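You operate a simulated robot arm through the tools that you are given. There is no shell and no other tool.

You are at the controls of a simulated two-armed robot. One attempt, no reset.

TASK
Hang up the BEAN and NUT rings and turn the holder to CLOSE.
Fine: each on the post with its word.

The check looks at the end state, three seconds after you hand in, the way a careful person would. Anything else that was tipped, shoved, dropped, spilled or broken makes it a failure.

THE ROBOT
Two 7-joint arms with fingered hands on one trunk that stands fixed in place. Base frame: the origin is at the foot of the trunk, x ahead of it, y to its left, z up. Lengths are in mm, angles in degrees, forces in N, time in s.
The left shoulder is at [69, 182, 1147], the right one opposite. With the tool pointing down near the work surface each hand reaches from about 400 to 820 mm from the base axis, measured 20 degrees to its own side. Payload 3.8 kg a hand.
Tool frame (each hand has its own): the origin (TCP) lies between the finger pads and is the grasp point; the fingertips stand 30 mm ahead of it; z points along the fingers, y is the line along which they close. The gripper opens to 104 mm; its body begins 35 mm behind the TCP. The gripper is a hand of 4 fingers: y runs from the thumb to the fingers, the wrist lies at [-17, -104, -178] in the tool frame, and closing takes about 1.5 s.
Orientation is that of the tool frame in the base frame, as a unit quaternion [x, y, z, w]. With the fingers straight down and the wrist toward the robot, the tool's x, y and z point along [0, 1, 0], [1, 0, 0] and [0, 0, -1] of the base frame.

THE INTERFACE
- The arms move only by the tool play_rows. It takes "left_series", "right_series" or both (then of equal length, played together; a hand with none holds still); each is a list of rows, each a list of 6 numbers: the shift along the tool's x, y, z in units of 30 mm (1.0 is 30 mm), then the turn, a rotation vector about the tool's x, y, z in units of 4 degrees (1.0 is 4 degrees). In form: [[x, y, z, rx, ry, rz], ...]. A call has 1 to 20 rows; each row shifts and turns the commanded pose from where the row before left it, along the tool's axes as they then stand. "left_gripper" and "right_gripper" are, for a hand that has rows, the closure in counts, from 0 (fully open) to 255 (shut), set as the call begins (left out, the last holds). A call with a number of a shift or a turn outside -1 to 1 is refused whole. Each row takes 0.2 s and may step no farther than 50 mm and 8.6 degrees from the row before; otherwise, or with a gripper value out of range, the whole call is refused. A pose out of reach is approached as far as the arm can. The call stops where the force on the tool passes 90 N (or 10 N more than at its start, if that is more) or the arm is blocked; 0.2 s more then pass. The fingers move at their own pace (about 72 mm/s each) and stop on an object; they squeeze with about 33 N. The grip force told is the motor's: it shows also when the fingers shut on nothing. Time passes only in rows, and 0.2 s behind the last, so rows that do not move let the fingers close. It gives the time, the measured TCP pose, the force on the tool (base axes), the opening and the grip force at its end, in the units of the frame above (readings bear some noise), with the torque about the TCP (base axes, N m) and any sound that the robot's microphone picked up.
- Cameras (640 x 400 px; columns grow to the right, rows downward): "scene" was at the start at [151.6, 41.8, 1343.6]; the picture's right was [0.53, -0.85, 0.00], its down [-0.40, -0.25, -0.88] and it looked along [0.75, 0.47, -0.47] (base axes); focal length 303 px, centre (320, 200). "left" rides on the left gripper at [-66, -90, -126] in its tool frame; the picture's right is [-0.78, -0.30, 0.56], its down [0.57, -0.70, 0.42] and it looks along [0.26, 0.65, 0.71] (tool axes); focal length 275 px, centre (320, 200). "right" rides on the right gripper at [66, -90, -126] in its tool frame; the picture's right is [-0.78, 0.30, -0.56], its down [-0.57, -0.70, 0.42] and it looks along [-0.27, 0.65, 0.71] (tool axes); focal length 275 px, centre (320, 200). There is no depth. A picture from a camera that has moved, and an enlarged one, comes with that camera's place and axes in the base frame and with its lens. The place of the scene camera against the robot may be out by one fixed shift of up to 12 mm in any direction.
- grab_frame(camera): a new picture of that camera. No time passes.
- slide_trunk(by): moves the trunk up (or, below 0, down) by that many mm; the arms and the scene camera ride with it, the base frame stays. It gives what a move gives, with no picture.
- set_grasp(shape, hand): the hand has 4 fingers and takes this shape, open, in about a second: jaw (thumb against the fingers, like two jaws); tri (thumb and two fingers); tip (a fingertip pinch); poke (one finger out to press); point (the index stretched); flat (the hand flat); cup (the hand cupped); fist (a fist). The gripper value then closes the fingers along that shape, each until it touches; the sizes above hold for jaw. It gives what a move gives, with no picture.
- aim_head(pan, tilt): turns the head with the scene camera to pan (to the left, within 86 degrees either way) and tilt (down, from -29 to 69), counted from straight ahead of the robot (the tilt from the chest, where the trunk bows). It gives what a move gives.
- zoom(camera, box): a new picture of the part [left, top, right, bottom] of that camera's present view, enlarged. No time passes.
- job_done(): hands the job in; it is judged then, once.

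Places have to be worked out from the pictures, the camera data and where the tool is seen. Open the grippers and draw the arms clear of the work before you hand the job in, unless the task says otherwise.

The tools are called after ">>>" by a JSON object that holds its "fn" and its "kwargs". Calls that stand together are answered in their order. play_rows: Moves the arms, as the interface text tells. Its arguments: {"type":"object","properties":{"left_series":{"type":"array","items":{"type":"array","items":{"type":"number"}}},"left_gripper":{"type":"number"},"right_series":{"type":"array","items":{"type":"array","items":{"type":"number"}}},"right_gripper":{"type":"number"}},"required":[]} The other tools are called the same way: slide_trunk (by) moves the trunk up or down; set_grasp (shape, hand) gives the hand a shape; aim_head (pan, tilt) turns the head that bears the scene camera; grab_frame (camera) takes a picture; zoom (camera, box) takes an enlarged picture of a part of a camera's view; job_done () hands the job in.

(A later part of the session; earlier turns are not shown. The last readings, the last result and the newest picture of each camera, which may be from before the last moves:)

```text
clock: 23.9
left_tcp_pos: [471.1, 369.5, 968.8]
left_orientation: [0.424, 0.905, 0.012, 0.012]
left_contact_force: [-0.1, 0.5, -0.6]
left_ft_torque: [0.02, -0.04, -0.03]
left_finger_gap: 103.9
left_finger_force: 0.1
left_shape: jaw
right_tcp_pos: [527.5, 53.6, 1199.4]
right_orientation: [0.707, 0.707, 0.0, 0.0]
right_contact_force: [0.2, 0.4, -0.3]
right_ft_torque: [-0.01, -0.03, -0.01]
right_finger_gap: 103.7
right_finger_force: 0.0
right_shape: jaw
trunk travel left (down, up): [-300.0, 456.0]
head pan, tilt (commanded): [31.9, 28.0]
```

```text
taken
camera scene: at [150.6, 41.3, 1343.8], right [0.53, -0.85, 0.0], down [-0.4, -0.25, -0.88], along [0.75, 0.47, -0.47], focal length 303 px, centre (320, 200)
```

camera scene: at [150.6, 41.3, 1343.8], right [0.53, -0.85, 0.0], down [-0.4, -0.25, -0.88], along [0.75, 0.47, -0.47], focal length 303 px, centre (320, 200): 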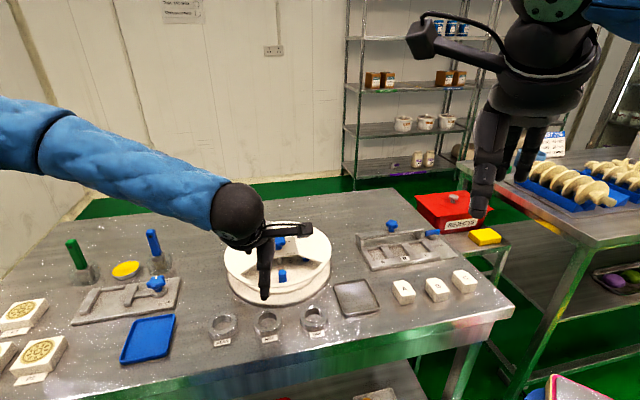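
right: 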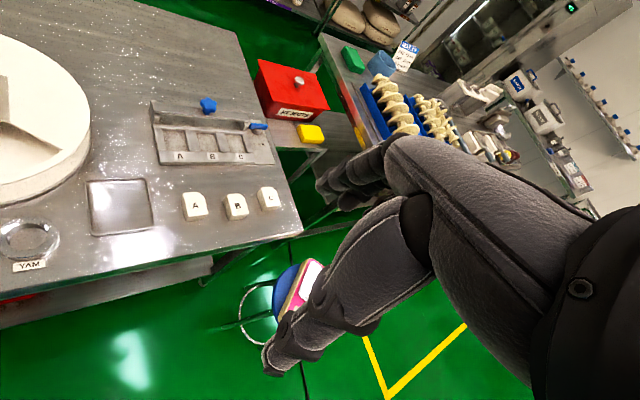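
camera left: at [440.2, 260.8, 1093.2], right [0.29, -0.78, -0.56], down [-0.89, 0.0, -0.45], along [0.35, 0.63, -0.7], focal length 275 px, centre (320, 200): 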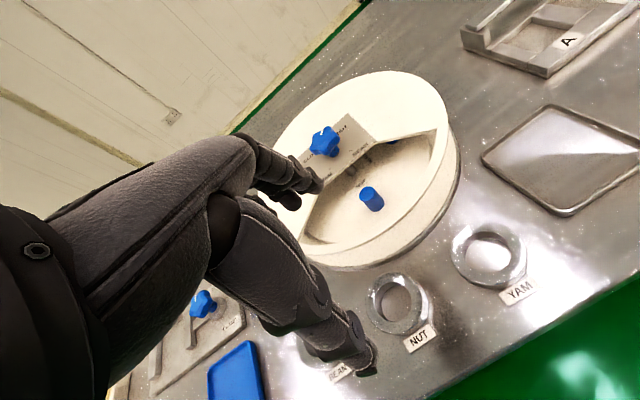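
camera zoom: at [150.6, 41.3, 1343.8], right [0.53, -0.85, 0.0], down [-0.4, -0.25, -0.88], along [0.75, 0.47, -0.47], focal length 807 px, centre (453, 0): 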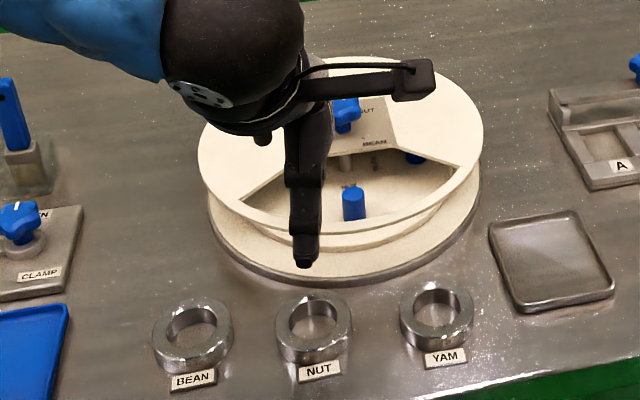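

The holder, knob and rings look unmoved. I'll correct the small tilt (≈2°) and rotate the hand so that it closes along the row of rings instead (tangential to the holder), staying high.

>>> {"fn": "play_rows", "kwargs": {"left_series": [[0, 0, -0.3, 0.46, 0.166, 0], [0, 0, 0, 0, 0, 1], [0, 0, 0, 0, 0, 1], [0, 0, 0, 0, 0, 1], [0, 0, 0, 0, 0, 1], [0, 0, 0, 0, 0, 1], [0, 0, 0, 0, 0, 1], [0, 0, 0, 0, 0, 1], [0, 0, 0, 0, 0, 1], [0, 0, 0, 0, 0, 1], [0, 0, 0, 0, 0, 1], [0, 0, 0, 0, 0, 1], [0, 0, 0, 0, 0, 1], [0, 0, 0, 0, 0, 1], [0, 0, 0, 0, 0, 1], [0, 0, 0, 0, 0, 1], [0, 0, 0, 0, 0, 1], [0, 0, 0, 0, 0, 1], [0, 0, 0, 0, 0, 1], [0, 0, 0, 0, 0, 1]]}}

>>> {"fn": "play_rows", "kwargs": {"left_series": [[0, 0, 0, 0, 0, 1], [0, 0, 0, 0, 0, 1], [0, 0, 0, 0, 0, 1], [0, 0, 0, 0, 0, 0.8], [0, 0, 0, 0, 0, 0]], "left_gripper": 52}}

>>> {"fn": "grab_frame", "kwargs": {"camera": "left"}}

>>> {"fn": "zoom", "kwargs": {"camera": "scene", "box": [180, 200, 360, 350]}}

```text
clock: 28.1
left_tcp_pos: [471.6, 372.1, 979.0]
left_orientation: [0.892, 0.452, 0.0, 0.0]
left_contact_force: [0.1, 0.2, 0.9]
left_ft_torque: [-0.02, 0.01, -0.02]
left_finger_gap: 103.8
left_finger_force: 0.1
left_shape: jaw
right_tcp_pos: [528.1, 53.4, 1198.2]
right_orientation: [0.707, 0.707, 0.0, 0.0]
right_contact_force: [-0.1, -0.9, 0.5]
right_ft_torque: [0.01, 0.0, -0.02]
right_finger_gap: 103.6
right_finger_force: 0.1
right_shape: jaw
trunk travel left (down, up): [-300.0, 456.0]
head pan, tilt (commanded): [31.9, 28.0]
```

```text
clock: 29.3
left_tcp_pos: [473.9, 371.4, 981.1]
left_orientation: [0.944, 0.33, 0.0, 0.0]
left_contact_force: [0.6, -0.5, 1.2]
left_ft_torque: [0.02, -0.07, 0.01]
left_finger_gap: 82.9
left_finger_force: 0.0
left_shape: jaw
right_tcp_pos: [529.1, 53.8, 1198.3]
right_orientation: [0.707, 0.707, 0.0, 0.0]
right_contact_force: [-0.3, -0.4, -0.4]
right_ft_torque: [0.0, -0.03, 0.02]
right_finger_gap: 103.6
right_finger_force: 0.1
right_shape: jaw
trunk travel left (down, up): [-300.0, 456.0]
head pan, tilt (commanded): [31.9, 28.0]
```

```text
taken
camera left: at [365.1, 400.8, 1106.6], right [-0.79, -0.25, -0.56], down [0.01, 0.91, -0.42], along [0.61, -0.34, -0.71], focal length 275 px, centre (320, 200)
```

left: 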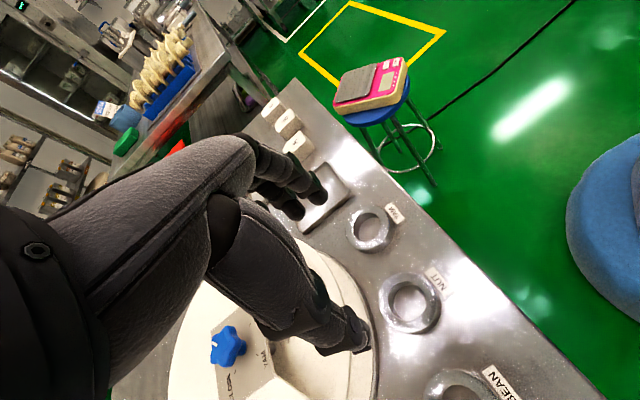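

```text
2.67 times, centred on (270, 275) of scene
camera zoom: at [151.6, 41.8, 1343.6], right [0.53, -0.85, 0.0], down [-0.4, -0.25, -0.88], along [0.75, 0.47, -0.47], focal length 807 px, centre (453, 0)
```

zoom: 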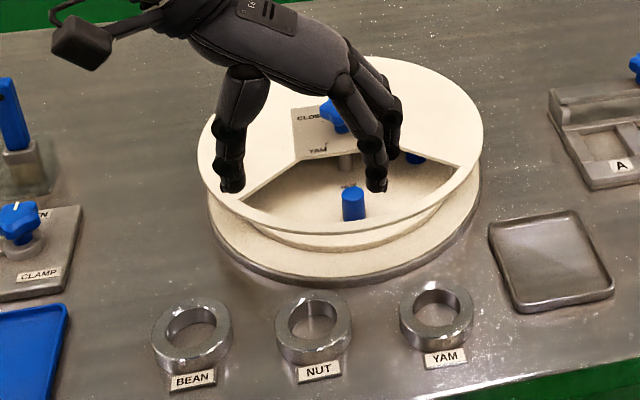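

With the gap at 83 mm the fingers will clear the neighbouring rings. The views now agree that the NUT ring's top centre is at about (467, 376, 812). I'll lower to TCP z≈900 over it and check again.

>>> {"fn": "play_rows", "kwargs": {"left_series": [[-0.028, -0.088, 0.9, 0, 0, 0], [-0.028, -0.088, 0.9, 0, 0, 0], [-0.028, -0.088, 0.9, 0, 0, 0], [0, 0, 0, 0, 0, 0]]}}

>>> {"fn": "grab_frame", "kwargs": {"camera": "left"}}

>>> {"fn": "zoom", "kwargs": {"camera": "scene", "box": [190, 230, 350, 350]}}

```text
clock: 30.3
left_tcp_pos: [467.1, 377.5, 899.6]
left_orientation: [0.944, 0.331, 0.0, 0.0]
left_contact_force: [-0.4, 0.4, 0.0]
left_ft_torque: [-0.02, 0.0, -0.01]
left_finger_gap: 83.0
left_finger_force: 0.0
left_shape: jaw
right_tcp_pos: [528.5, 53.7, 1198.7]
right_orientation: [0.707, 0.708, 0.0, 0.001]
right_contact_force: [0.5, 0.5, -0.1]
right_ft_torque: [-0.01, 0.06, 0.02]
right_finger_gap: 103.5
right_finger_force: 0.0
right_shape: jaw
trunk travel left (down, up): [-300.0, 456.0]
head pan, tilt (commanded): [31.9, 28.0]
```

```text
taken
camera left: at [359.1, 406.4, 1025.0], right [-0.79, -0.25, -0.56], down [0.01, 0.91, -0.42], along [0.61, -0.34, -0.71], focal length 275 px, centre (320, 200)
```

left: 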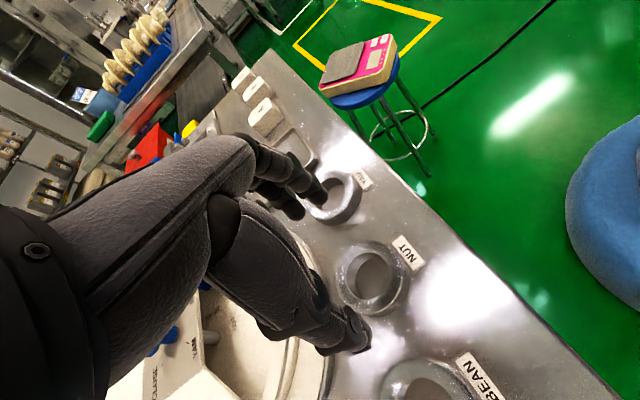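

```text
3.33 times, centred on (270, 290) of scene
camera zoom: at [151.4, 41.6, 1343.7], right [0.53, -0.85, 0.0], down [-0.4, -0.25, -0.88], along [0.75, 0.47, -0.47], focal length 1009 px, centre (487, -100)
```

zoom: 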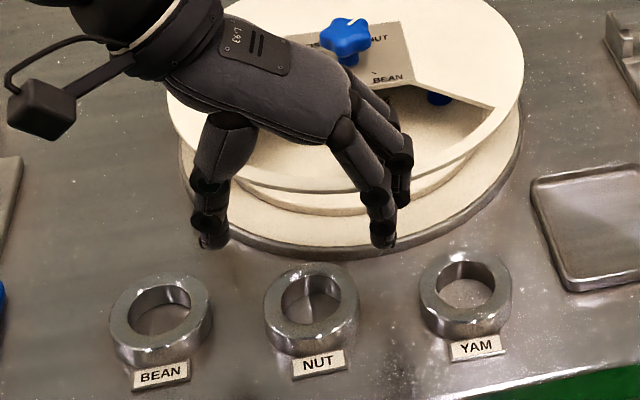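

Alignment is within a couple of mm. I'll lower 45 mm to TCP z≈855 and look before the final bit.

>>> {"fn": "play_rows", "kwargs": {"left_series": [[0, 0, 0.5, 0, 0, 0], [0, 0, 0.5, 0, 0, 0], [0, 0, 0.5, 0, 0, 0], [0, 0, 0, 0, 0, 0]]}}

>>> {"fn": "zoom", "kwargs": {"camera": "left", "box": [230, 150, 470, 400]}}

>>> {"fn": "zoom", "kwargs": {"camera": "scene", "box": [200, 260, 340, 350]}}

```text
clock: 31.3
left_tcp_pos: [467.0, 378.6, 853.7]
left_orientation: [0.944, 0.331, 0.0, 0.0]
left_contact_force: [-0.9, -0.6, 0.3]
left_ft_torque: [-0.01, 0.03, 0.03]
left_finger_gap: 83.2
left_finger_force: 0.1
left_shape: jaw
right_tcp_pos: [527.4, 53.7, 1198.0]
right_orientation: [0.707, 0.707, 0.0, 0.0]
right_contact_force: [-1.4, -0.2, 0.1]
right_ft_torque: [-0.01, 0.03, 0.01]
right_finger_gap: 103.7
right_finger_force: 0.0
right_shape: jaw
trunk travel left (down, up): [-300.0, 456.0]
head pan, tilt (commanded): [31.9, 28.0]
```

```text
1.60 times, centred on (350, 275) of left
camera zoom: at [358.9, 406.5, 979.9], right [-0.79, -0.25, -0.56], down [0.01, 0.91, -0.42], along [0.61, -0.34, -0.71], focal length 440 px, centre (272, 80)
```

zoom: 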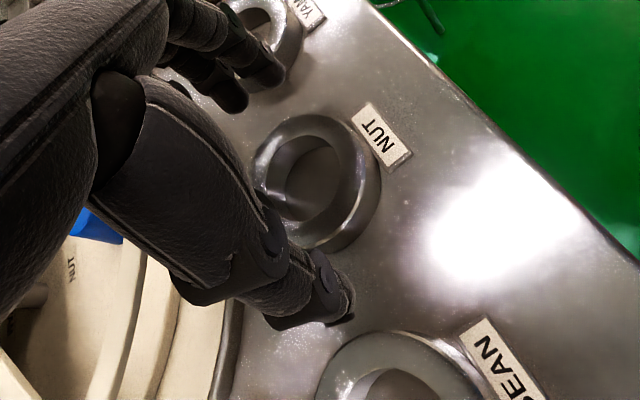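

```text
4.44 times, centred on (270, 305) of scene
camera zoom: at [151.5, 41.7, 1343.7], right [0.53, -0.85, 0.0], down [-0.4, -0.25, -0.88], along [0.75, 0.47, -0.47], focal length 1345 px, centre (542, -267)
```

zoom: 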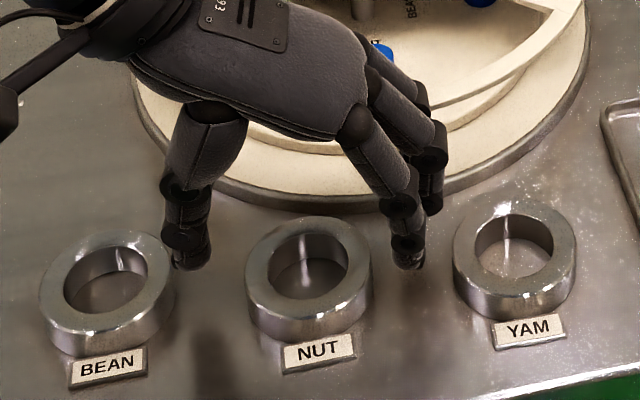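

The ring is centred between thumb and fingers and the neighbours are clear. I'll lower 19 mm in small steps to TCP z≈835 and read the force.

>>> {"fn": "play_rows", "kwargs": {"left_series": [[0, 0, 0.2, 0, 0, 0], [0, 0, 0.2, 0, 0, 0], [0, 0, 0.22, 0, 0, 0], [0, 0, 0, 0, 0, 0]]}}

>>> {"fn": "zoom", "kwargs": {"camera": "left", "box": [230, 150, 470, 400]}}

>>> {"fn": "zoom", "kwargs": {"camera": "scene", "box": [200, 260, 340, 350]}}

```text
clock: 32.3
left_tcp_pos: [466.3, 377.5, 835.2]
left_orientation: [0.944, 0.331, 0.0, 0.0]
left_contact_force: [-1.4, -0.3, 0.6]
left_ft_torque: [-0.02, -0.03, 0.0]
left_finger_gap: 83.1
left_finger_force: 0.0
left_shape: jaw
right_tcp_pos: [528.8, 54.1, 1199.6]
right_orientation: [0.707, 0.707, -0.001, 0.0]
right_contact_force: [-0.3, -0.6, 0.2]
right_ft_torque: [0.03, 0.01, -0.01]
right_finger_gap: 103.8
right_finger_force: 0.0
right_shape: jaw
trunk travel left (down, up): [-300.0, 456.0]
head pan, tilt (commanded): [31.9, 28.0]
```

```text
1.60 times, centred on (350, 275) of left
camera zoom: at [358.1, 405.8, 961.5], right [-0.79, -0.25, -0.56], down [0.01, 0.91, -0.42], along [0.61, -0.34, -0.71], focal length 440 px, centre (272, 80)
```

zoom: 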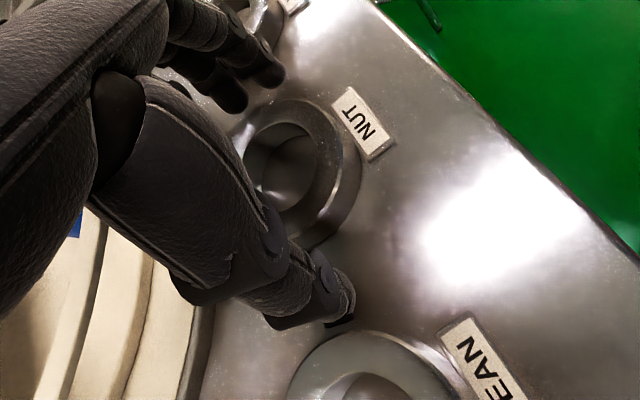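

```text
4.44 times, centred on (270, 305) of scene
camera zoom: at [151.5, 41.7, 1343.6], right [0.53, -0.85, 0.0], down [-0.4, -0.25, -0.88], along [0.75, 0.47, -0.47], focal length 1345 px, centre (542, -267)
```

zoom: 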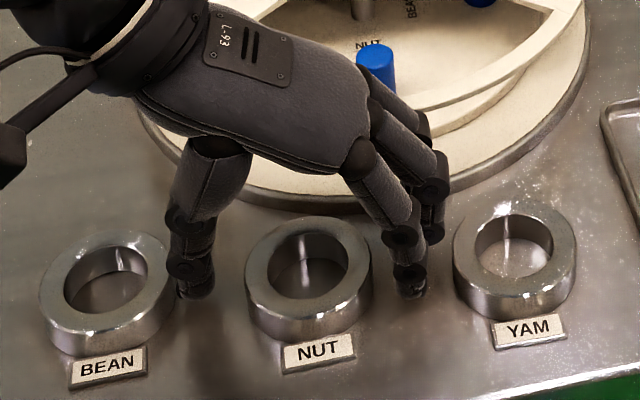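

Tips are a few mm above the table on both sides of the ring. I'll close the hand on the ring.

>>> {"fn": "play_rows", "kwargs": {"left_series": [[0, 0, 0, 0, 0, 0], [0, 0, 0, 0, 0, 0], [0, 0, 0, 0, 0, 0], [0, 0, 0, 0, 0, 0], [0, 0, 0, 0, 0, 0], [0, 0, 0, 0, 0, 0]], "left_gripper": 255}}

>>> {"fn": "zoom", "kwargs": {"camera": "left", "box": [230, 150, 470, 400]}}

>>> {"fn": "zoom", "kwargs": {"camera": "scene", "box": [200, 260, 340, 350]}}

```text
clock: 33.7
left_tcp_pos: [466.1, 377.4, 835.4]
left_orientation: [0.944, 0.33, 0.0, 0.0]
left_contact_force: [-0.3, -0.3, 0.2]
left_ft_torque: [0.0, -0.01, 0.01]
left_finger_gap: 46.9
left_finger_force: 33.1
left_shape: jaw
right_tcp_pos: [528.4, 52.7, 1198.4]
right_orientation: [0.706, 0.708, 0.001, 0.0]
right_contact_force: [0.1, 0.5, 0.3]
right_ft_torque: [0.0, 0.01, 0.02]
right_finger_gap: 103.6
right_finger_force: 0.0
right_shape: jaw
trunk travel left (down, up): [-300.0, 456.0]
head pan, tilt (commanded): [31.9, 28.0]
```

```text
1.60 times, centred on (350, 275) of left
camera zoom: at [358.1, 405.9, 961.4], right [-0.79, -0.25, -0.56], down [0.01, 0.91, -0.42], along [0.61, -0.34, -0.71], focal length 440 px, centre (272, 80)
```

zoom: 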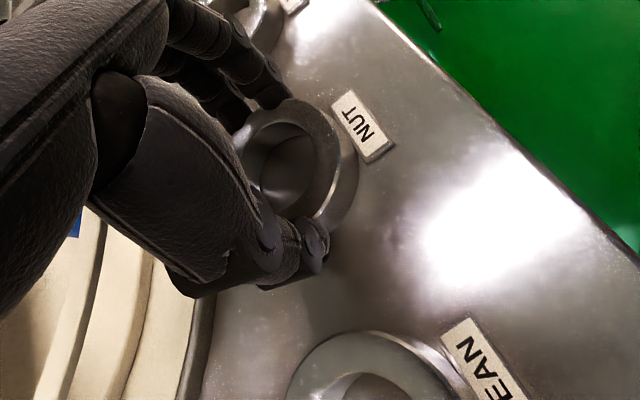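

```text
4.44 times, centred on (270, 305) of scene
camera zoom: at [151.7, 41.8, 1343.6], right [0.53, -0.85, 0.0], down [-0.4, -0.25, -0.88], along [0.75, 0.47, -0.47], focal length 1345 px, centre (542, -267)
```

zoom: 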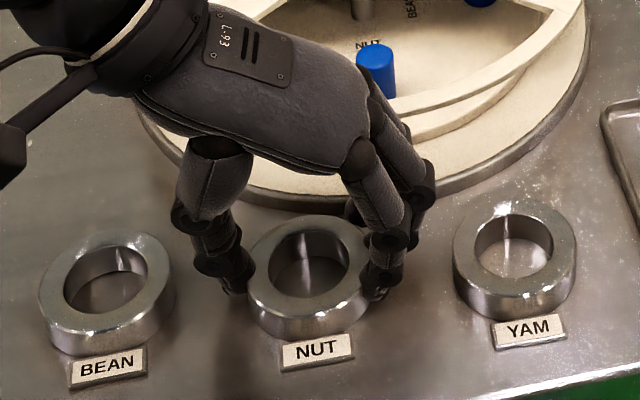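

The ring is gripped (gap 47, 33 N, no side force). I'll lift it 40 mm and check that it's held level.

>>> {"fn": "play_rows", "kwargs": {"left_series": [[0, 0, -0.2, 0, 0, 0], [0, 0, -0.4, 0, 0, 0], [0, 0, -0.7, 0, 0, 0], [0, 0, 0, 0, 0, 0]]}}

>>> {"fn": "zoom", "kwargs": {"camera": "left", "box": [230, 150, 470, 400]}}

>>> {"fn": "zoom", "kwargs": {"camera": "scene", "box": [200, 240, 340, 350]}}

```text
clock: 34.7
left_tcp_pos: [465.9, 377.2, 873.2]
left_orientation: [0.944, 0.33, 0.0, 0.0]
left_contact_force: [0.3, 0.4, -0.6]
left_ft_torque: [0.02, 0.03, 0.01]
left_finger_gap: 47.1
left_finger_force: 32.8
left_shape: jaw
right_tcp_pos: [528.4, 53.8, 1198.6]
right_orientation: [0.707, 0.707, -0.001, 0.0]
right_contact_force: [0.4, 0.1, 0.0]
right_ft_torque: [-0.02, 0.0, 0.03]
right_finger_gap: 103.8
right_finger_force: 0.1
right_shape: jaw
trunk travel left (down, up): [-300.0, 456.0]
head pan, tilt (commanded): [31.9, 28.0]
```

```text
1.60 times, centred on (350, 275) of left
camera zoom: at [358.4, 406.2, 999.8], right [-0.79, -0.25, -0.56], down [0.01, 0.91, -0.42], along [0.61, -0.34, -0.71], focal length 440 px, centre (272, 80)
```

zoom: 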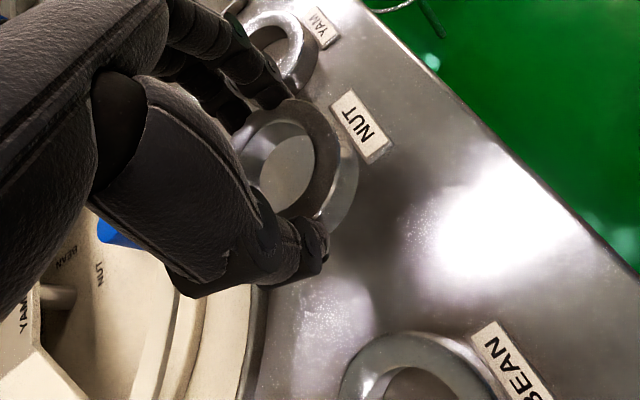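

```text
3.64 times, centred on (270, 295) of scene
camera zoom: at [151.9, 42.0, 1343.6], right [0.53, -0.85, 0.0], down [-0.4, -0.25, -0.88], along [0.75, 0.47, -0.47], focal length 1101 px, centre (502, -146)
```

zoom: 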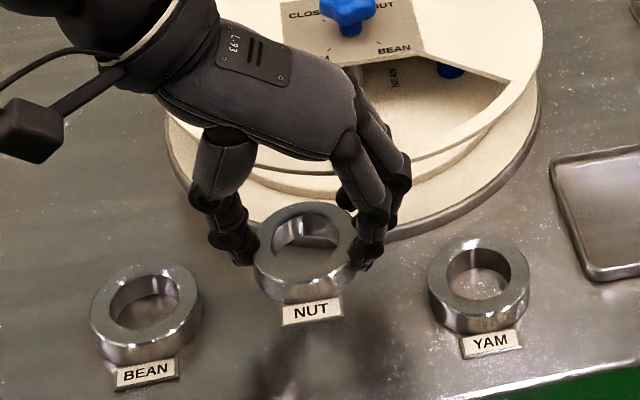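

The "NUT" tag rose together with the ring, so it's attached to it (sticking out on the robot side). Before placing, I'll lift higher and inspect the inside of the window to see how much room there is around the post.

>>> {"fn": "play_rows", "kwargs": {"left_series": [[0, 0, -0.9, 0, 0, 0], [0, 0, -0.9, 0, 0, 0], [0, 0, -0.9, 0, 0, 0], [0, -0.3, -0.6, 0, 0, 0], [0, 0, 0, 0, 0, 0]]}}

>>> {"fn": "grab_frame", "kwargs": {"camera": "left"}}

>>> {"fn": "zoom", "kwargs": {"camera": "scene", "box": [215, 215, 345, 310]}}

>>> {"fn": "grab_frame", "kwargs": {"camera": "scene"}}

```text
clock: 35.9
left_tcp_pos: [459.9, 384.8, 973.4]
left_orientation: [0.944, 0.329, 0.0, -0.001]
left_contact_force: [-0.7, -0.2, -1.3]
left_ft_torque: [-0.03, 0.0, 0.03]
left_finger_gap: 47.1
left_finger_force: 33.2
left_shape: jaw
right_tcp_pos: [529.8, 53.0, 1197.6]
right_orientation: [0.707, 0.707, 0.0, -0.001]
right_contact_force: [0.2, 0.5, -0.5]
right_ft_torque: [0.01, 0.04, 0.02]
right_finger_gap: 103.6
right_finger_force: 0.0
right_shape: jaw
trunk travel left (down, up): [-300.0, 456.0]
head pan, tilt (commanded): [31.9, 28.0]
```

```text
taken
camera left: at [352.9, 413.2, 1098.9], right [-0.79, -0.25, -0.56], down [0.01, 0.91, -0.42], along [0.61, -0.34, -0.71], focal length 275 px, centre (320, 200)
```

left: 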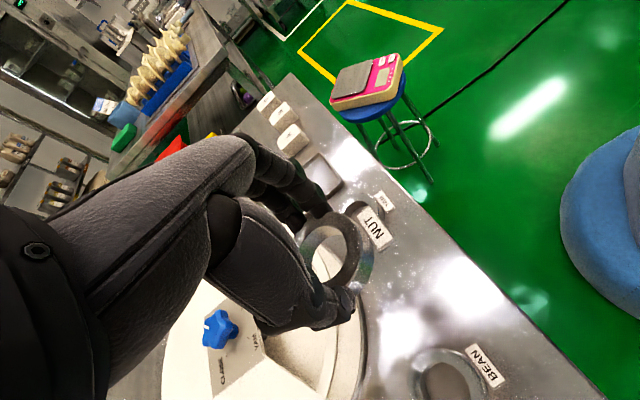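

```text
4.21 times, centred on (280, 262) of scene
camera zoom: at [152.0, 41.7, 1343.6], right [0.53, -0.85, 0.0], down [-0.4, -0.25, -0.88], along [0.75, 0.47, -0.47], focal length 1274 px, centre (488, -63)
```

zoom: 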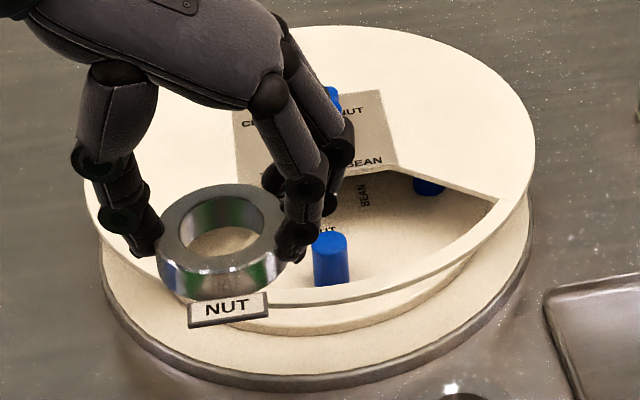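

```text
taken
camera scene: at [152.0, 41.7, 1343.6], right [0.53, -0.85, 0.0], down [-0.4, -0.25, -0.88], along [0.75, 0.47, -0.47], focal length 303 px, centre (320, 200)
```

scene: 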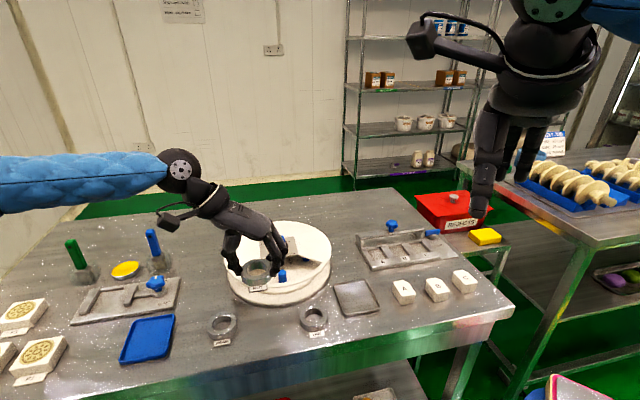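

The ring is held level with its tag pointing away from the hub when I carry it over (outward). I'll zoom in to measure how far the tag sticks out relative to the ring radius.

>>> {"fn": "zoom", "kwargs": {"camera": "left", "box": [280, 180, 420, 320]}}

>>> {"fn": "zoom", "kwargs": {"camera": "scene", "box": [220, 250, 300, 305]}}

>>> {"fn": "zoom", "kwargs": {"camera": "left", "box": [160, 280, 400, 400]}}

```text
2.86 times, centred on (350, 250) of left
camera zoom: at [352.9, 413.2, 1098.9], right [-0.79, -0.25, -0.56], down [0.01, 0.91, -0.42], along [0.61, -0.34, -0.71], focal length 786 px, centre (234, 57)
```

zoom: 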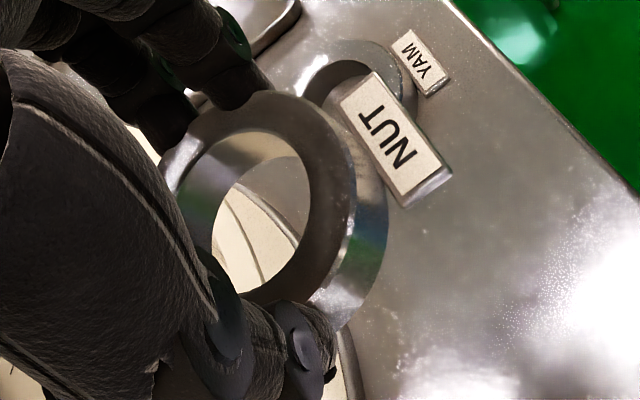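

```text
7.27 times, centred on (260, 278) of scene
camera zoom: at [152.0, 41.7, 1343.6], right [0.53, -0.85, 0.0], down [-0.4, -0.25, -0.88], along [0.75, 0.47, -0.47], focal length 2202 px, centre (756, -364)
```

zoom: 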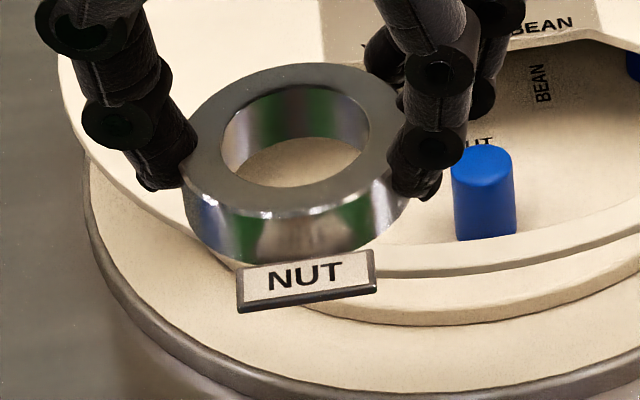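

```text
2.67 times, centred on (280, 340) of left
camera zoom: at [352.9, 413.2, 1098.9], right [-0.79, -0.25, -0.56], down [0.01, 0.91, -0.42], along [0.61, -0.34, -0.71], focal length 734 px, centre (427, -173)
```

zoom: 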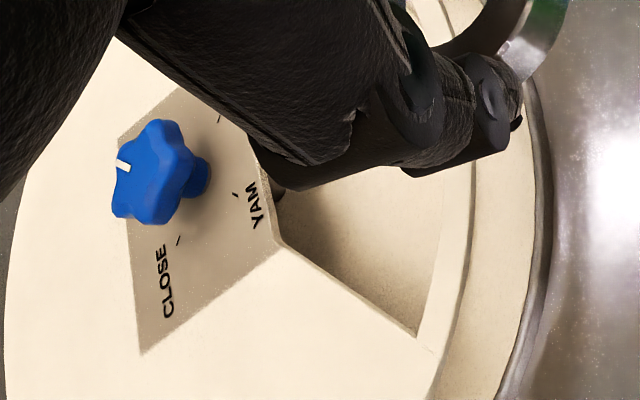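

The ring OD is ~63, hole ~42, post ~21; the tag's outer edge is ~46-48 mm from the ring centre, so it fits in the window pointing outward if I place the ring a few mm inward of the post axis. I'll yaw to -45° and carry the ring over the post at safe height.

>>> {"fn": "play_rows", "kwargs": {"left_series": [[0, 0, 0, 0, 0, -0.82], [0, 0, 0, 0, 0, -0.82], [0.865, 0.4425, 0, 0, 0, 0], [0.865, 0.4425, 0, 0, 0, 0], [0.865, 0.4425, 0, 0, 0, 0], [0.865, 0.4425, 0, 0, 0, 0], [0, 0, 0, 0, 0, 0]]}}

>>> {"fn": "grab_frame", "kwargs": {"camera": "left"}}

>>> {"fn": "zoom", "kwargs": {"camera": "scene", "box": [215, 195, 345, 310]}}

```text
clock: 37.5
left_tcp_pos: [571.4, 419.5, 973.3]
left_orientation: [0.923, 0.384, 0.0, 0.0]
left_contact_force: [-0.6, -0.5, -0.7]
left_ft_torque: [0.0, 0.03, -0.02]
left_finger_gap: 46.9
left_finger_force: 33.1
left_shape: jaw
right_tcp_pos: [528.0, 53.5, 1199.0]
right_orientation: [0.707, 0.707, 0.0, 0.0]
right_contact_force: [-0.5, -0.5, -0.1]
right_ft_torque: [-0.01, 0.01, 0.02]
right_finger_gap: 103.8
right_finger_force: 0.1
right_shape: jaw
trunk travel left (down, up): [-300.0, 456.0]
head pan, tilt (commanded): [31.9, 28.0]
```

```text
taken
camera left: at [460.8, 436.1, 1098.6], right [-0.76, -0.34, -0.56], down [-0.09, 0.9, -0.42], along [0.65, -0.27, -0.71], focal length 275 px, centre (320, 200)
```

left: 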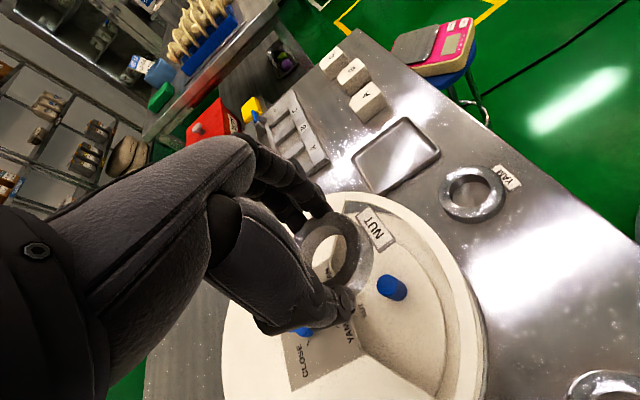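

```text
3.48 times, centred on (280, 252) of scene
camera zoom: at [151.2, 41.8, 1343.7], right [0.53, -0.85, 0.0], down [-0.4, -0.25, -0.88], along [0.75, 0.47, -0.47], focal length 1053 px, centre (459, 17)
```

zoom: 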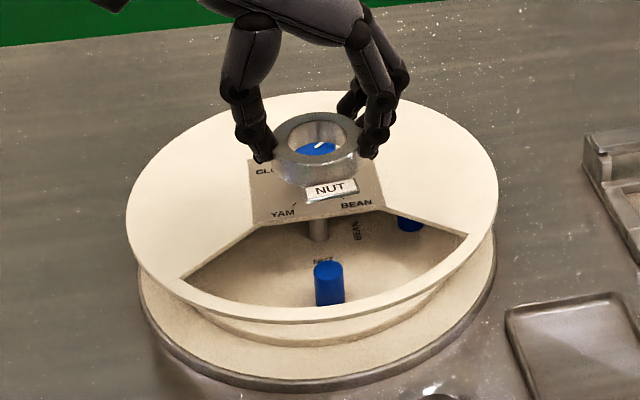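

Both ring and post are in view. I'll zoom to measure the ring centre and the post top in the tool frame precisely.

>>> {"fn": "zoom", "kwargs": {"camera": "left", "box": [280, 190, 440, 330]}}

>>> {"fn": "zoom", "kwargs": {"camera": "left", "box": [330, 180, 490, 400]}}

```text
2.86 times, centred on (360, 260) of left
camera zoom: at [460.8, 436.1, 1098.6], right [-0.76, -0.34, -0.56], down [-0.09, 0.9, -0.42], along [0.65, -0.27, -0.71], focal length 786 px, centre (206, 29)
```

zoom: 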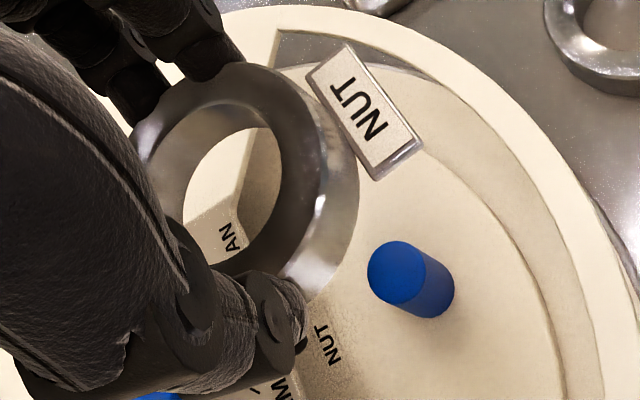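

```text
1.82 times, centred on (410, 290) of left
camera zoom: at [460.8, 436.1, 1098.6], right [-0.76, -0.34, -0.56], down [-0.09, 0.9, -0.42], along [0.65, -0.27, -0.71], focal length 500 px, centre (156, 36)
```

zoom: 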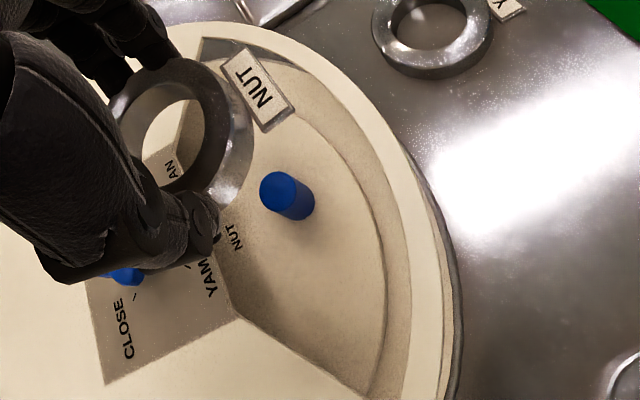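

The post reads at tool (-2.5, 2.4) and the ring centre about (2, 5), so the ring is ~4 mm inward and ~2.5 mm sideways of the post. I'll shift slightly and lower to just above the cover, TCP z≈897.

>>> {"fn": "play_rows", "kwargs": {"left_series": [[0.033, -0.083, 0.64, 0, 0, 0], [0, 0, 0.64, 0, 0, 0], [0, 0, 0.64, 0, 0, 0], [0, 0, 0.62, 0, 0, 0], [0, 0, 0, 0, 0, 0]]}}

>>> {"fn": "zoom", "kwargs": {"camera": "left", "box": [280, 180, 440, 330]}}

>>> {"fn": "zoom", "kwargs": {"camera": "scene", "box": [225, 215, 335, 300]}}

```text
clock: 38.7
left_tcp_pos: [570.4, 420.5, 897.9]
left_orientation: [0.923, 0.384, 0.0, 0.0]
left_contact_force: [-0.8, 0.4, -1.4]
left_ft_torque: [-0.02, -0.01, 0.0]
left_finger_gap: 46.9
left_finger_force: 32.6
left_shape: jaw
right_tcp_pos: [528.4, 52.8, 1199.0]
right_orientation: [0.707, 0.707, -0.001, 0.0]
right_contact_force: [0.0, 0.4, 0.5]
right_ft_torque: [0.02, 0.01, 0.02]
right_finger_gap: 103.6
right_finger_force: 0.0
right_shape: jaw
trunk travel left (down, up): [-300.0, 456.0]
head pan, tilt (commanded): [31.9, 28.0]
```

```text
2.67 times, centred on (360, 255) of left
camera zoom: at [459.5, 437.6, 1022.8], right [-0.76, -0.34, -0.56], down [-0.09, 0.9, -0.42], along [0.65, -0.27, -0.71], focal length 734 px, centre (213, 53)
```

zoom: 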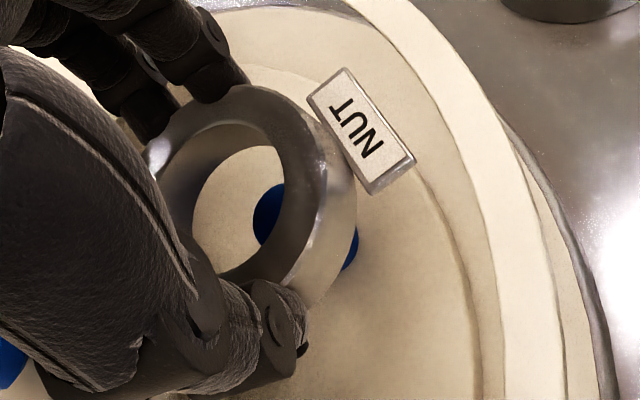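

```text
4.71 times, centred on (280, 258) of scene
camera zoom: at [151.6, 41.8, 1343.7], right [0.53, -0.85, 0.0], down [-0.4, -0.25, -0.88], along [0.75, 0.47, -0.47], focal length 1424 px, centre (508, -71)
```

zoom: 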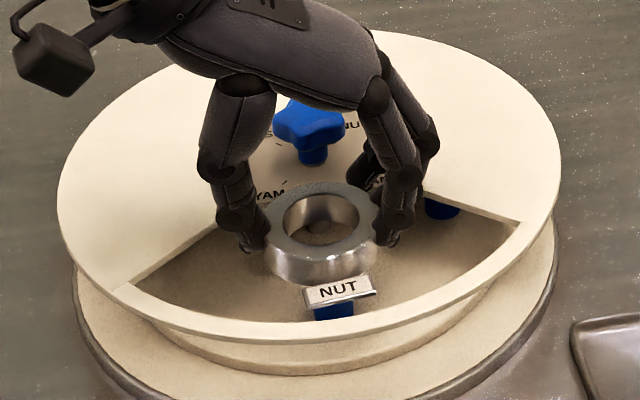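

The post is visible inside the ring's hole; ring is ~7 mm inward and ~1 mm sideways of it. I'll shift 2 mm outward and lower 25 mm slowly, checking force.

>>> {"fn": "play_rows", "kwargs": {"left_series": [[-0.06, 0, 0.1, 0, 0, 0], [0, 0, 0.18, 0, 0, 0], [0, 0, 0.18, 0, 0, 0], [0, 0, 0.18, 0, 0, 0], [0, 0, 0.18, 0, 0, 0], [0, 0, 0, 0, 0, 0]]}}

>>> {"fn": "zoom", "kwargs": {"camera": "left", "box": [280, 180, 440, 330]}}

>>> {"fn": "zoom", "kwargs": {"camera": "scene", "box": [225, 215, 335, 300]}}

```text
clock: 40.1
left_tcp_pos: [567.7, 419.9, 873.2]
left_orientation: [0.923, 0.384, 0.0, -0.001]
left_contact_force: [-2.6, -2.0, 1.3]
left_ft_torque: [-0.01, -0.08, -0.12]
left_finger_gap: 46.6
left_finger_force: 32.9
left_shape: jaw
right_tcp_pos: [527.0, 53.2, 1198.3]
right_orientation: [0.707, 0.707, -0.001, 0.0]
right_contact_force: [0.2, 0.9, 0.5]
right_ft_torque: [-0.02, -0.01, -0.01]
right_finger_gap: 103.6
right_finger_force: 0.0
right_shape: jaw
trunk travel left (down, up): [-300.0, 456.0]
head pan, tilt (commanded): [31.9, 28.0]
```

```text
2.67 times, centred on (360, 255) of left
camera zoom: at [458.4, 436.8, 998.7], right [-0.76, -0.34, -0.56], down [-0.09, 0.9, -0.42], along [0.65, -0.27, -0.71], focal length 734 px, centre (213, 53)
```

zoom: 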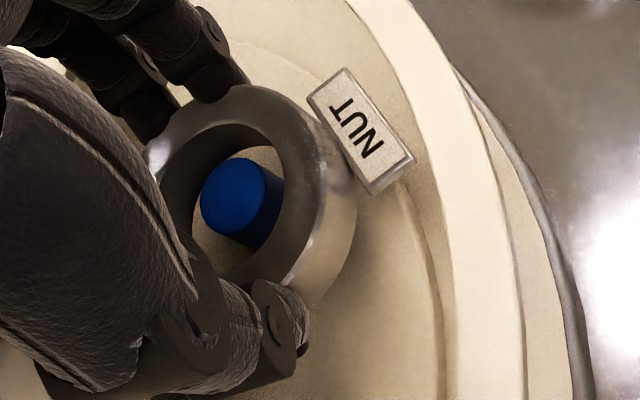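

```text
4.71 times, centred on (280, 258) of scene
camera zoom: at [151.3, 41.4, 1343.7], right [0.53, -0.85, 0.0], down [-0.4, -0.25, -0.88], along [0.75, 0.47, -0.47], focal length 1424 px, centre (508, -71)
```

zoom: 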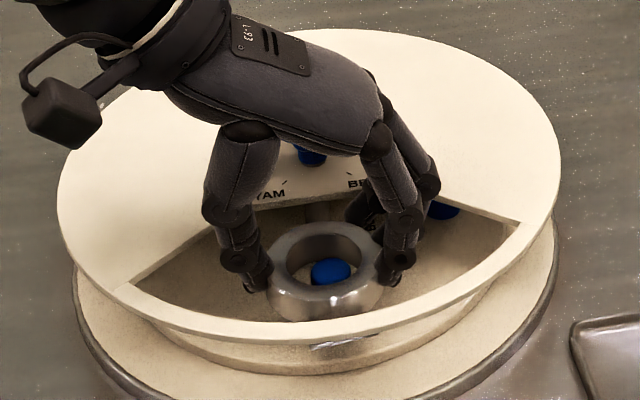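

The ring is threaded on the post with the tag below the cover level and only ~3 N of contact. I'll ease 2 mm outward and lower another 10 mm.

>>> {"fn": "play_rows", "kwargs": {"left_series": [[-0.07, 0, 0, 0, 0, 0], [0, 0, 0.12, 0, 0, 0], [0, 0, 0.12, 0, 0, 0], [0, 0, 0.1, 0, 0, 0], [0, 0, 0, 0, 0, 0]]}}

>>> {"fn": "zoom", "kwargs": {"camera": "left", "box": [280, 180, 440, 330]}}

>>> {"fn": "zoom", "kwargs": {"camera": "scene", "box": [225, 215, 335, 300]}}

```text
clock: 41.3
left_tcp_pos: [567.4, 420.2, 862.6]
left_orientation: [0.923, 0.384, 0.0, 0.0]
left_contact_force: [-0.6, -0.4, -1.8]
left_ft_torque: [0.02, -0.03, -0.02]
left_finger_gap: 46.8
left_finger_force: 33.2
left_shape: jaw
right_tcp_pos: [528.0, 54.1, 1199.0]
right_orientation: [0.707, 0.707, 0.0, 0.0]
right_contact_force: [-0.6, -0.3, -0.4]
right_ft_torque: [0.01, 0.0, 0.03]
right_finger_gap: 103.8
right_finger_force: 0.0
right_shape: jaw
trunk travel left (down, up): [-300.0, 456.0]
head pan, tilt (commanded): [31.9, 28.0]
```

```text
2.67 times, centred on (360, 255) of left
camera zoom: at [457.3, 435.7, 988.5], right [-0.76, -0.34, -0.56], down [-0.09, 0.9, -0.42], along [0.65, -0.27, -0.71], focal length 734 px, centre (213, 53)
```

zoom: 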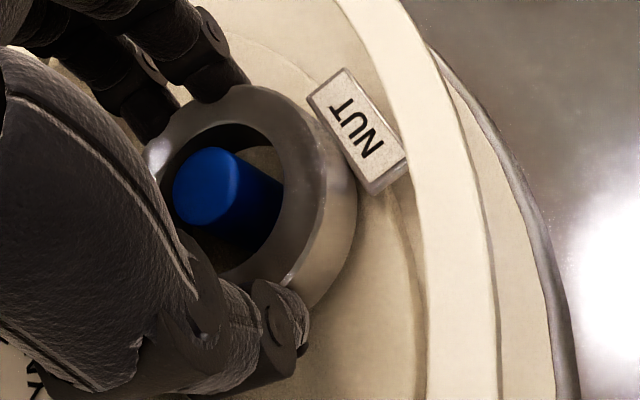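

```text
4.71 times, centred on (280, 258) of scene
camera zoom: at [151.6, 41.8, 1343.6], right [0.53, -0.85, 0.0], down [-0.4, -0.25, -0.88], along [0.75, 0.47, -0.47], focal length 1424 px, centre (508, -71)
```

zoom: 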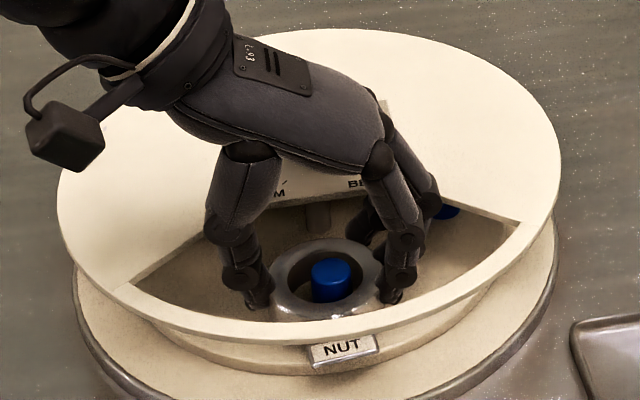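

The ring hangs around the post, tag under the front rim. I'll lower in 2 mm steps to find the floor.

>>> {"fn": "play_rows", "kwargs": {"left_series": [[0, 0, 0.07, 0, 0, 0], [0, 0, 0.07, 0, 0, 0], [0, 0, 0, 0, 0, 0]]}}

>>> {"fn": "zoom", "kwargs": {"camera": "scene", "box": [225, 215, 335, 300]}}

```text
clock: 42.1
left_tcp_pos: [567.2, 420.0, 858.6]
left_orientation: [0.923, 0.384, 0.0, 0.0]
left_contact_force: [0.4, -0.2, -1.3]
left_ft_torque: [-0.02, -0.02, -0.03]
left_finger_gap: 46.9
left_finger_force: 33.1
left_shape: jaw
right_tcp_pos: [527.9, 53.9, 1198.7]
right_orientation: [0.708, 0.706, 0.0, 0.0]
right_contact_force: [-0.5, 0.9, -1.1]
right_ft_torque: [-0.02, -0.01, 0.03]
right_finger_gap: 103.8
right_finger_force: 0.0
right_shape: jaw
trunk travel left (down, up): [-300.0, 456.0]
head pan, tilt (commanded): [31.9, 28.0]
```

```text
4.71 times, centred on (280, 258) of scene
camera zoom: at [151.7, 41.8, 1343.6], right [0.53, -0.85, 0.0], down [-0.4, -0.25, -0.88], along [0.75, 0.47, -0.47], focal length 1424 px, centre (508, -71)
```

zoom: 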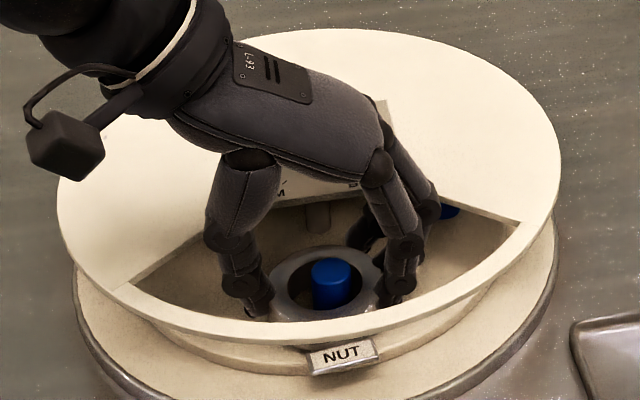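

No contact yet; 4 mm more in small steps.

>>> {"fn": "play_rows", "kwargs": {"left_series": [[0, 0, 0.07, 0, 0, 0], [0, 0, 0.07, 0, 0, 0], [0, 0, 0, 0, 0, 0]]}}

>>> {"fn": "zoom", "kwargs": {"camera": "left", "box": [200, 180, 440, 400]}}

```text
clock: 42.9
left_tcp_pos: [567.4, 419.6, 855.4]
left_orientation: [0.923, 0.385, 0.0, 0.0]
left_contact_force: [-0.2, -0.1, 1.2]
left_ft_torque: [-0.08, -0.03, -0.06]
left_finger_gap: 47.0
left_finger_force: 33.0
left_shape: jaw
right_tcp_pos: [528.3, 54.3, 1197.7]
right_orientation: [0.707, 0.707, 0.0, -0.001]
right_contact_force: [-0.9, 0.8, 1.2]
right_ft_torque: [0.01, -0.04, -0.01]
right_finger_gap: 104.0
right_finger_force: 0.1
right_shape: jaw
trunk travel left (down, up): [-300.0, 456.0]
head pan, tilt (commanded): [31.9, 28.0]
```

```text
1.82 times, centred on (320, 290) of left
camera zoom: at [456.9, 436.0, 980.1], right [-0.76, -0.34, -0.56], down [-0.09, 0.9, -0.42], along [0.65, -0.27, -0.71], focal length 500 px, centre (320, 36)
```

zoom: 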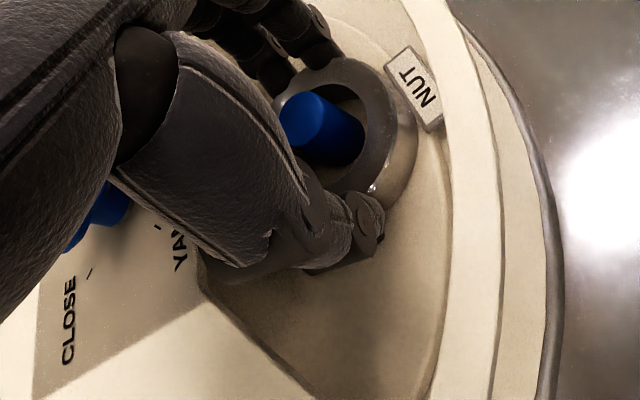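

A slight upward force begins, so the ring is at or just over the floor. I'll open the hand partway to release it.

>>> {"fn": "play_rows", "kwargs": {"left_series": [[0, 0, 0, 0, 0, 0], [0, 0, 0, 0, 0, 0], [0, 0, 0, 0, 0, 0], [0, 0, 0, 0, 0, 0], [0, 0, 0, 0, 0, 0]], "left_gripper": 60}}

>>> {"fn": "zoom", "kwargs": {"camera": "left", "box": [200, 180, 440, 400]}}

>>> {"fn": "zoom", "kwargs": {"camera": "scene", "box": [225, 215, 335, 300]}}

```text
clock: 44.1
left_tcp_pos: [564.8, 419.3, 853.0]
left_orientation: [0.924, 0.383, -0.002, -0.001]
left_contact_force: [-17.3, 1.0, -4.2]
left_ft_torque: [0.03, 0.0, -0.01]
left_finger_gap: 79.5
left_finger_force: 0.1
left_shape: jaw
right_tcp_pos: [527.1, 54.4, 1200.3]
right_orientation: [0.707, 0.708, 0.0, 0.0]
right_contact_force: [0.4, -0.4, 0.7]
right_ft_torque: [-0.01, 0.01, 0.0]
right_finger_gap: 103.6
right_finger_force: 0.0
right_shape: jaw
trunk travel left (down, up): [-300.0, 456.0]
head pan, tilt (commanded): [31.9, 28.0]
```

```text
1.82 times, centred on (320, 290) of left
camera zoom: at [454.8, 436.5, 979.7], right [-0.76, -0.34, -0.56], down [-0.09, 0.9, -0.42], along [0.64, -0.27, -0.72], focal length 500 px, centre (320, 36)
```

zoom: 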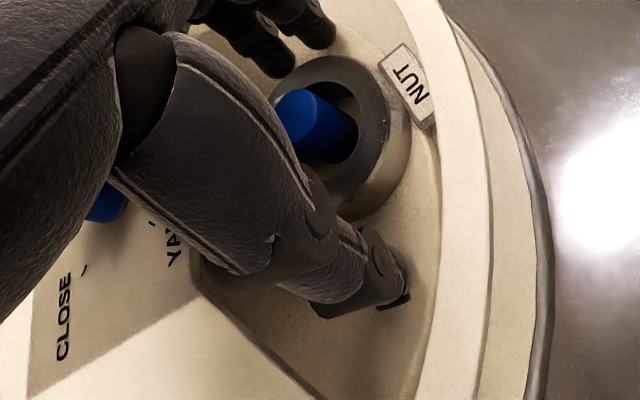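

```text
4.71 times, centred on (280, 258) of scene
camera zoom: at [149.8, 42.2, 1343.8], right [0.53, -0.85, 0.0], down [-0.4, -0.25, -0.88], along [0.75, 0.47, -0.47], focal length 1424 px, centre (508, -71)
```

zoom: 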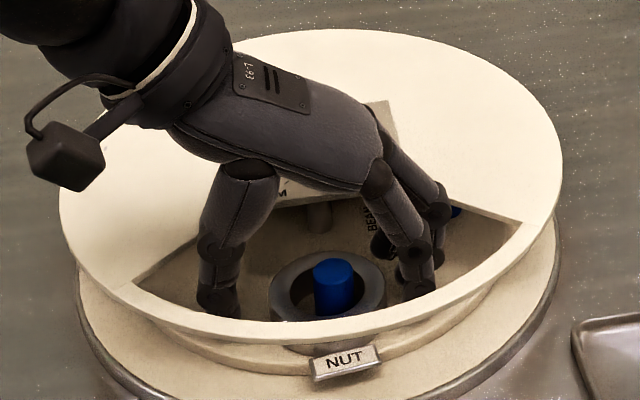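

The ring is free around the post; a finger touches the window edge with ~17 N. I'll close slightly to relieve that, then lift straight up.

>>> {"fn": "play_rows", "kwargs": {"left_series": [[0, 0, 0, 0, 0, 0], [0, 0, 0, 0, 0, 0], [0, 0, -0.2, 0, 0, 0]], "left_gripper": 95}}

>>> {"fn": "zoom", "kwargs": {"camera": "scene", "box": [225, 215, 335, 300]}}

```text
clock: 44.9
left_tcp_pos: [567.5, 420.9, 861.4]
left_orientation: [0.923, 0.384, 0.001, 0.0]
left_contact_force: [-10.1, -0.1, -1.1]
left_ft_torque: [-0.01, 0.04, -0.14]
left_finger_gap: 65.7
left_finger_force: 0.0
left_shape: jaw
right_tcp_pos: [528.1, 53.6, 1199.4]
right_orientation: [0.707, 0.708, 0.0, -0.001]
right_contact_force: [-0.4, 0.0, -0.4]
right_ft_torque: [-0.01, -0.01, -0.01]
right_finger_gap: 103.9
right_finger_force: 0.1
right_shape: jaw
trunk travel left (down, up): [-300.0, 456.0]
head pan, tilt (commanded): [31.9, 28.0]
```

```text
4.71 times, centred on (280, 258) of scene
camera zoom: at [150.5, 41.7, 1343.8], right [0.53, -0.85, 0.0], down [-0.4, -0.25, -0.88], along [0.75, 0.47, -0.47], focal length 1424 px, centre (508, -71)
```

zoom: 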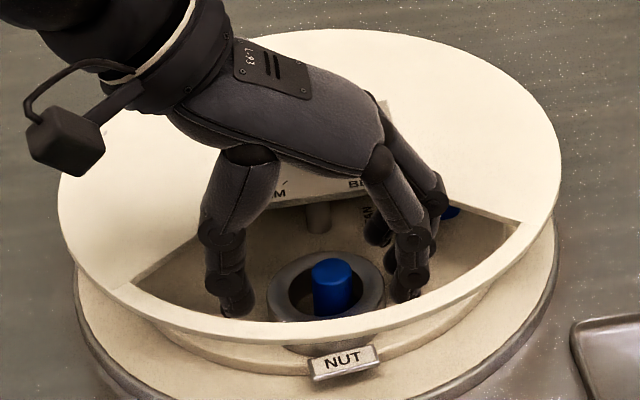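

Still 10 N from the right window edge; I'll close a touch more, shift 4 mm away from that edge, then rise.

>>> {"fn": "play_rows", "kwargs": {"left_series": [[-0.09, -0.09, 0, 0, 0, 0], [0, 0, 0, 0, 0, 0], [0, 0, -0.15, 0, 0, 0], [0, 0, -0.3, 0, 0, 0], [0, 0, -0.4, 0, 0, 0]], "left_gripper": 105}}

>>> {"fn": "zoom", "kwargs": {"camera": "scene", "box": [225, 215, 335, 300]}}

>>> {"fn": "zoom", "kwargs": {"camera": "left", "box": [200, 180, 440, 400]}}

```text
clock: 46.1
left_tcp_pos: [563.1, 420.7, 886.6]
left_orientation: [0.923, 0.384, 0.0, 0.0]
left_contact_force: [0.1, 0.7, 0.1]
left_ft_torque: [-0.01, 0.03, 0.0]
left_finger_gap: 61.7
left_finger_force: 0.1
left_shape: jaw
right_tcp_pos: [528.3, 53.4, 1197.8]
right_orientation: [0.707, 0.707, 0.0, 0.001]
right_contact_force: [0.5, -0.4, 0.4]
right_ft_torque: [0.01, 0.03, 0.0]
right_finger_gap: 103.7
right_finger_force: 0.1
right_shape: jaw
trunk travel left (down, up): [-300.0, 456.0]
head pan, tilt (commanded): [31.9, 28.0]
```

```text
4.71 times, centred on (280, 258) of scene
camera zoom: at [151.5, 41.7, 1343.7], right [0.53, -0.85, 0.0], down [-0.4, -0.25, -0.88], along [0.75, 0.47, -0.47], focal length 1424 px, centre (508, -71)
```

zoom: 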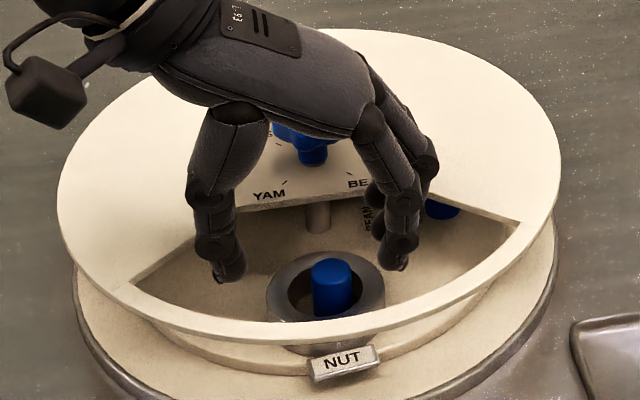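

```text
1.82 times, centred on (320, 290) of left
camera zoom: at [452.7, 436.6, 1012.0], right [-0.76, -0.34, -0.56], down [-0.09, 0.9, -0.42], along [0.65, -0.27, -0.71], focal length 500 px, centre (320, 36)
```

zoom: 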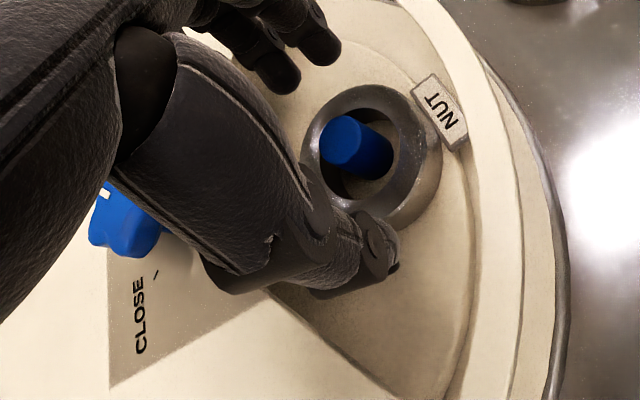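

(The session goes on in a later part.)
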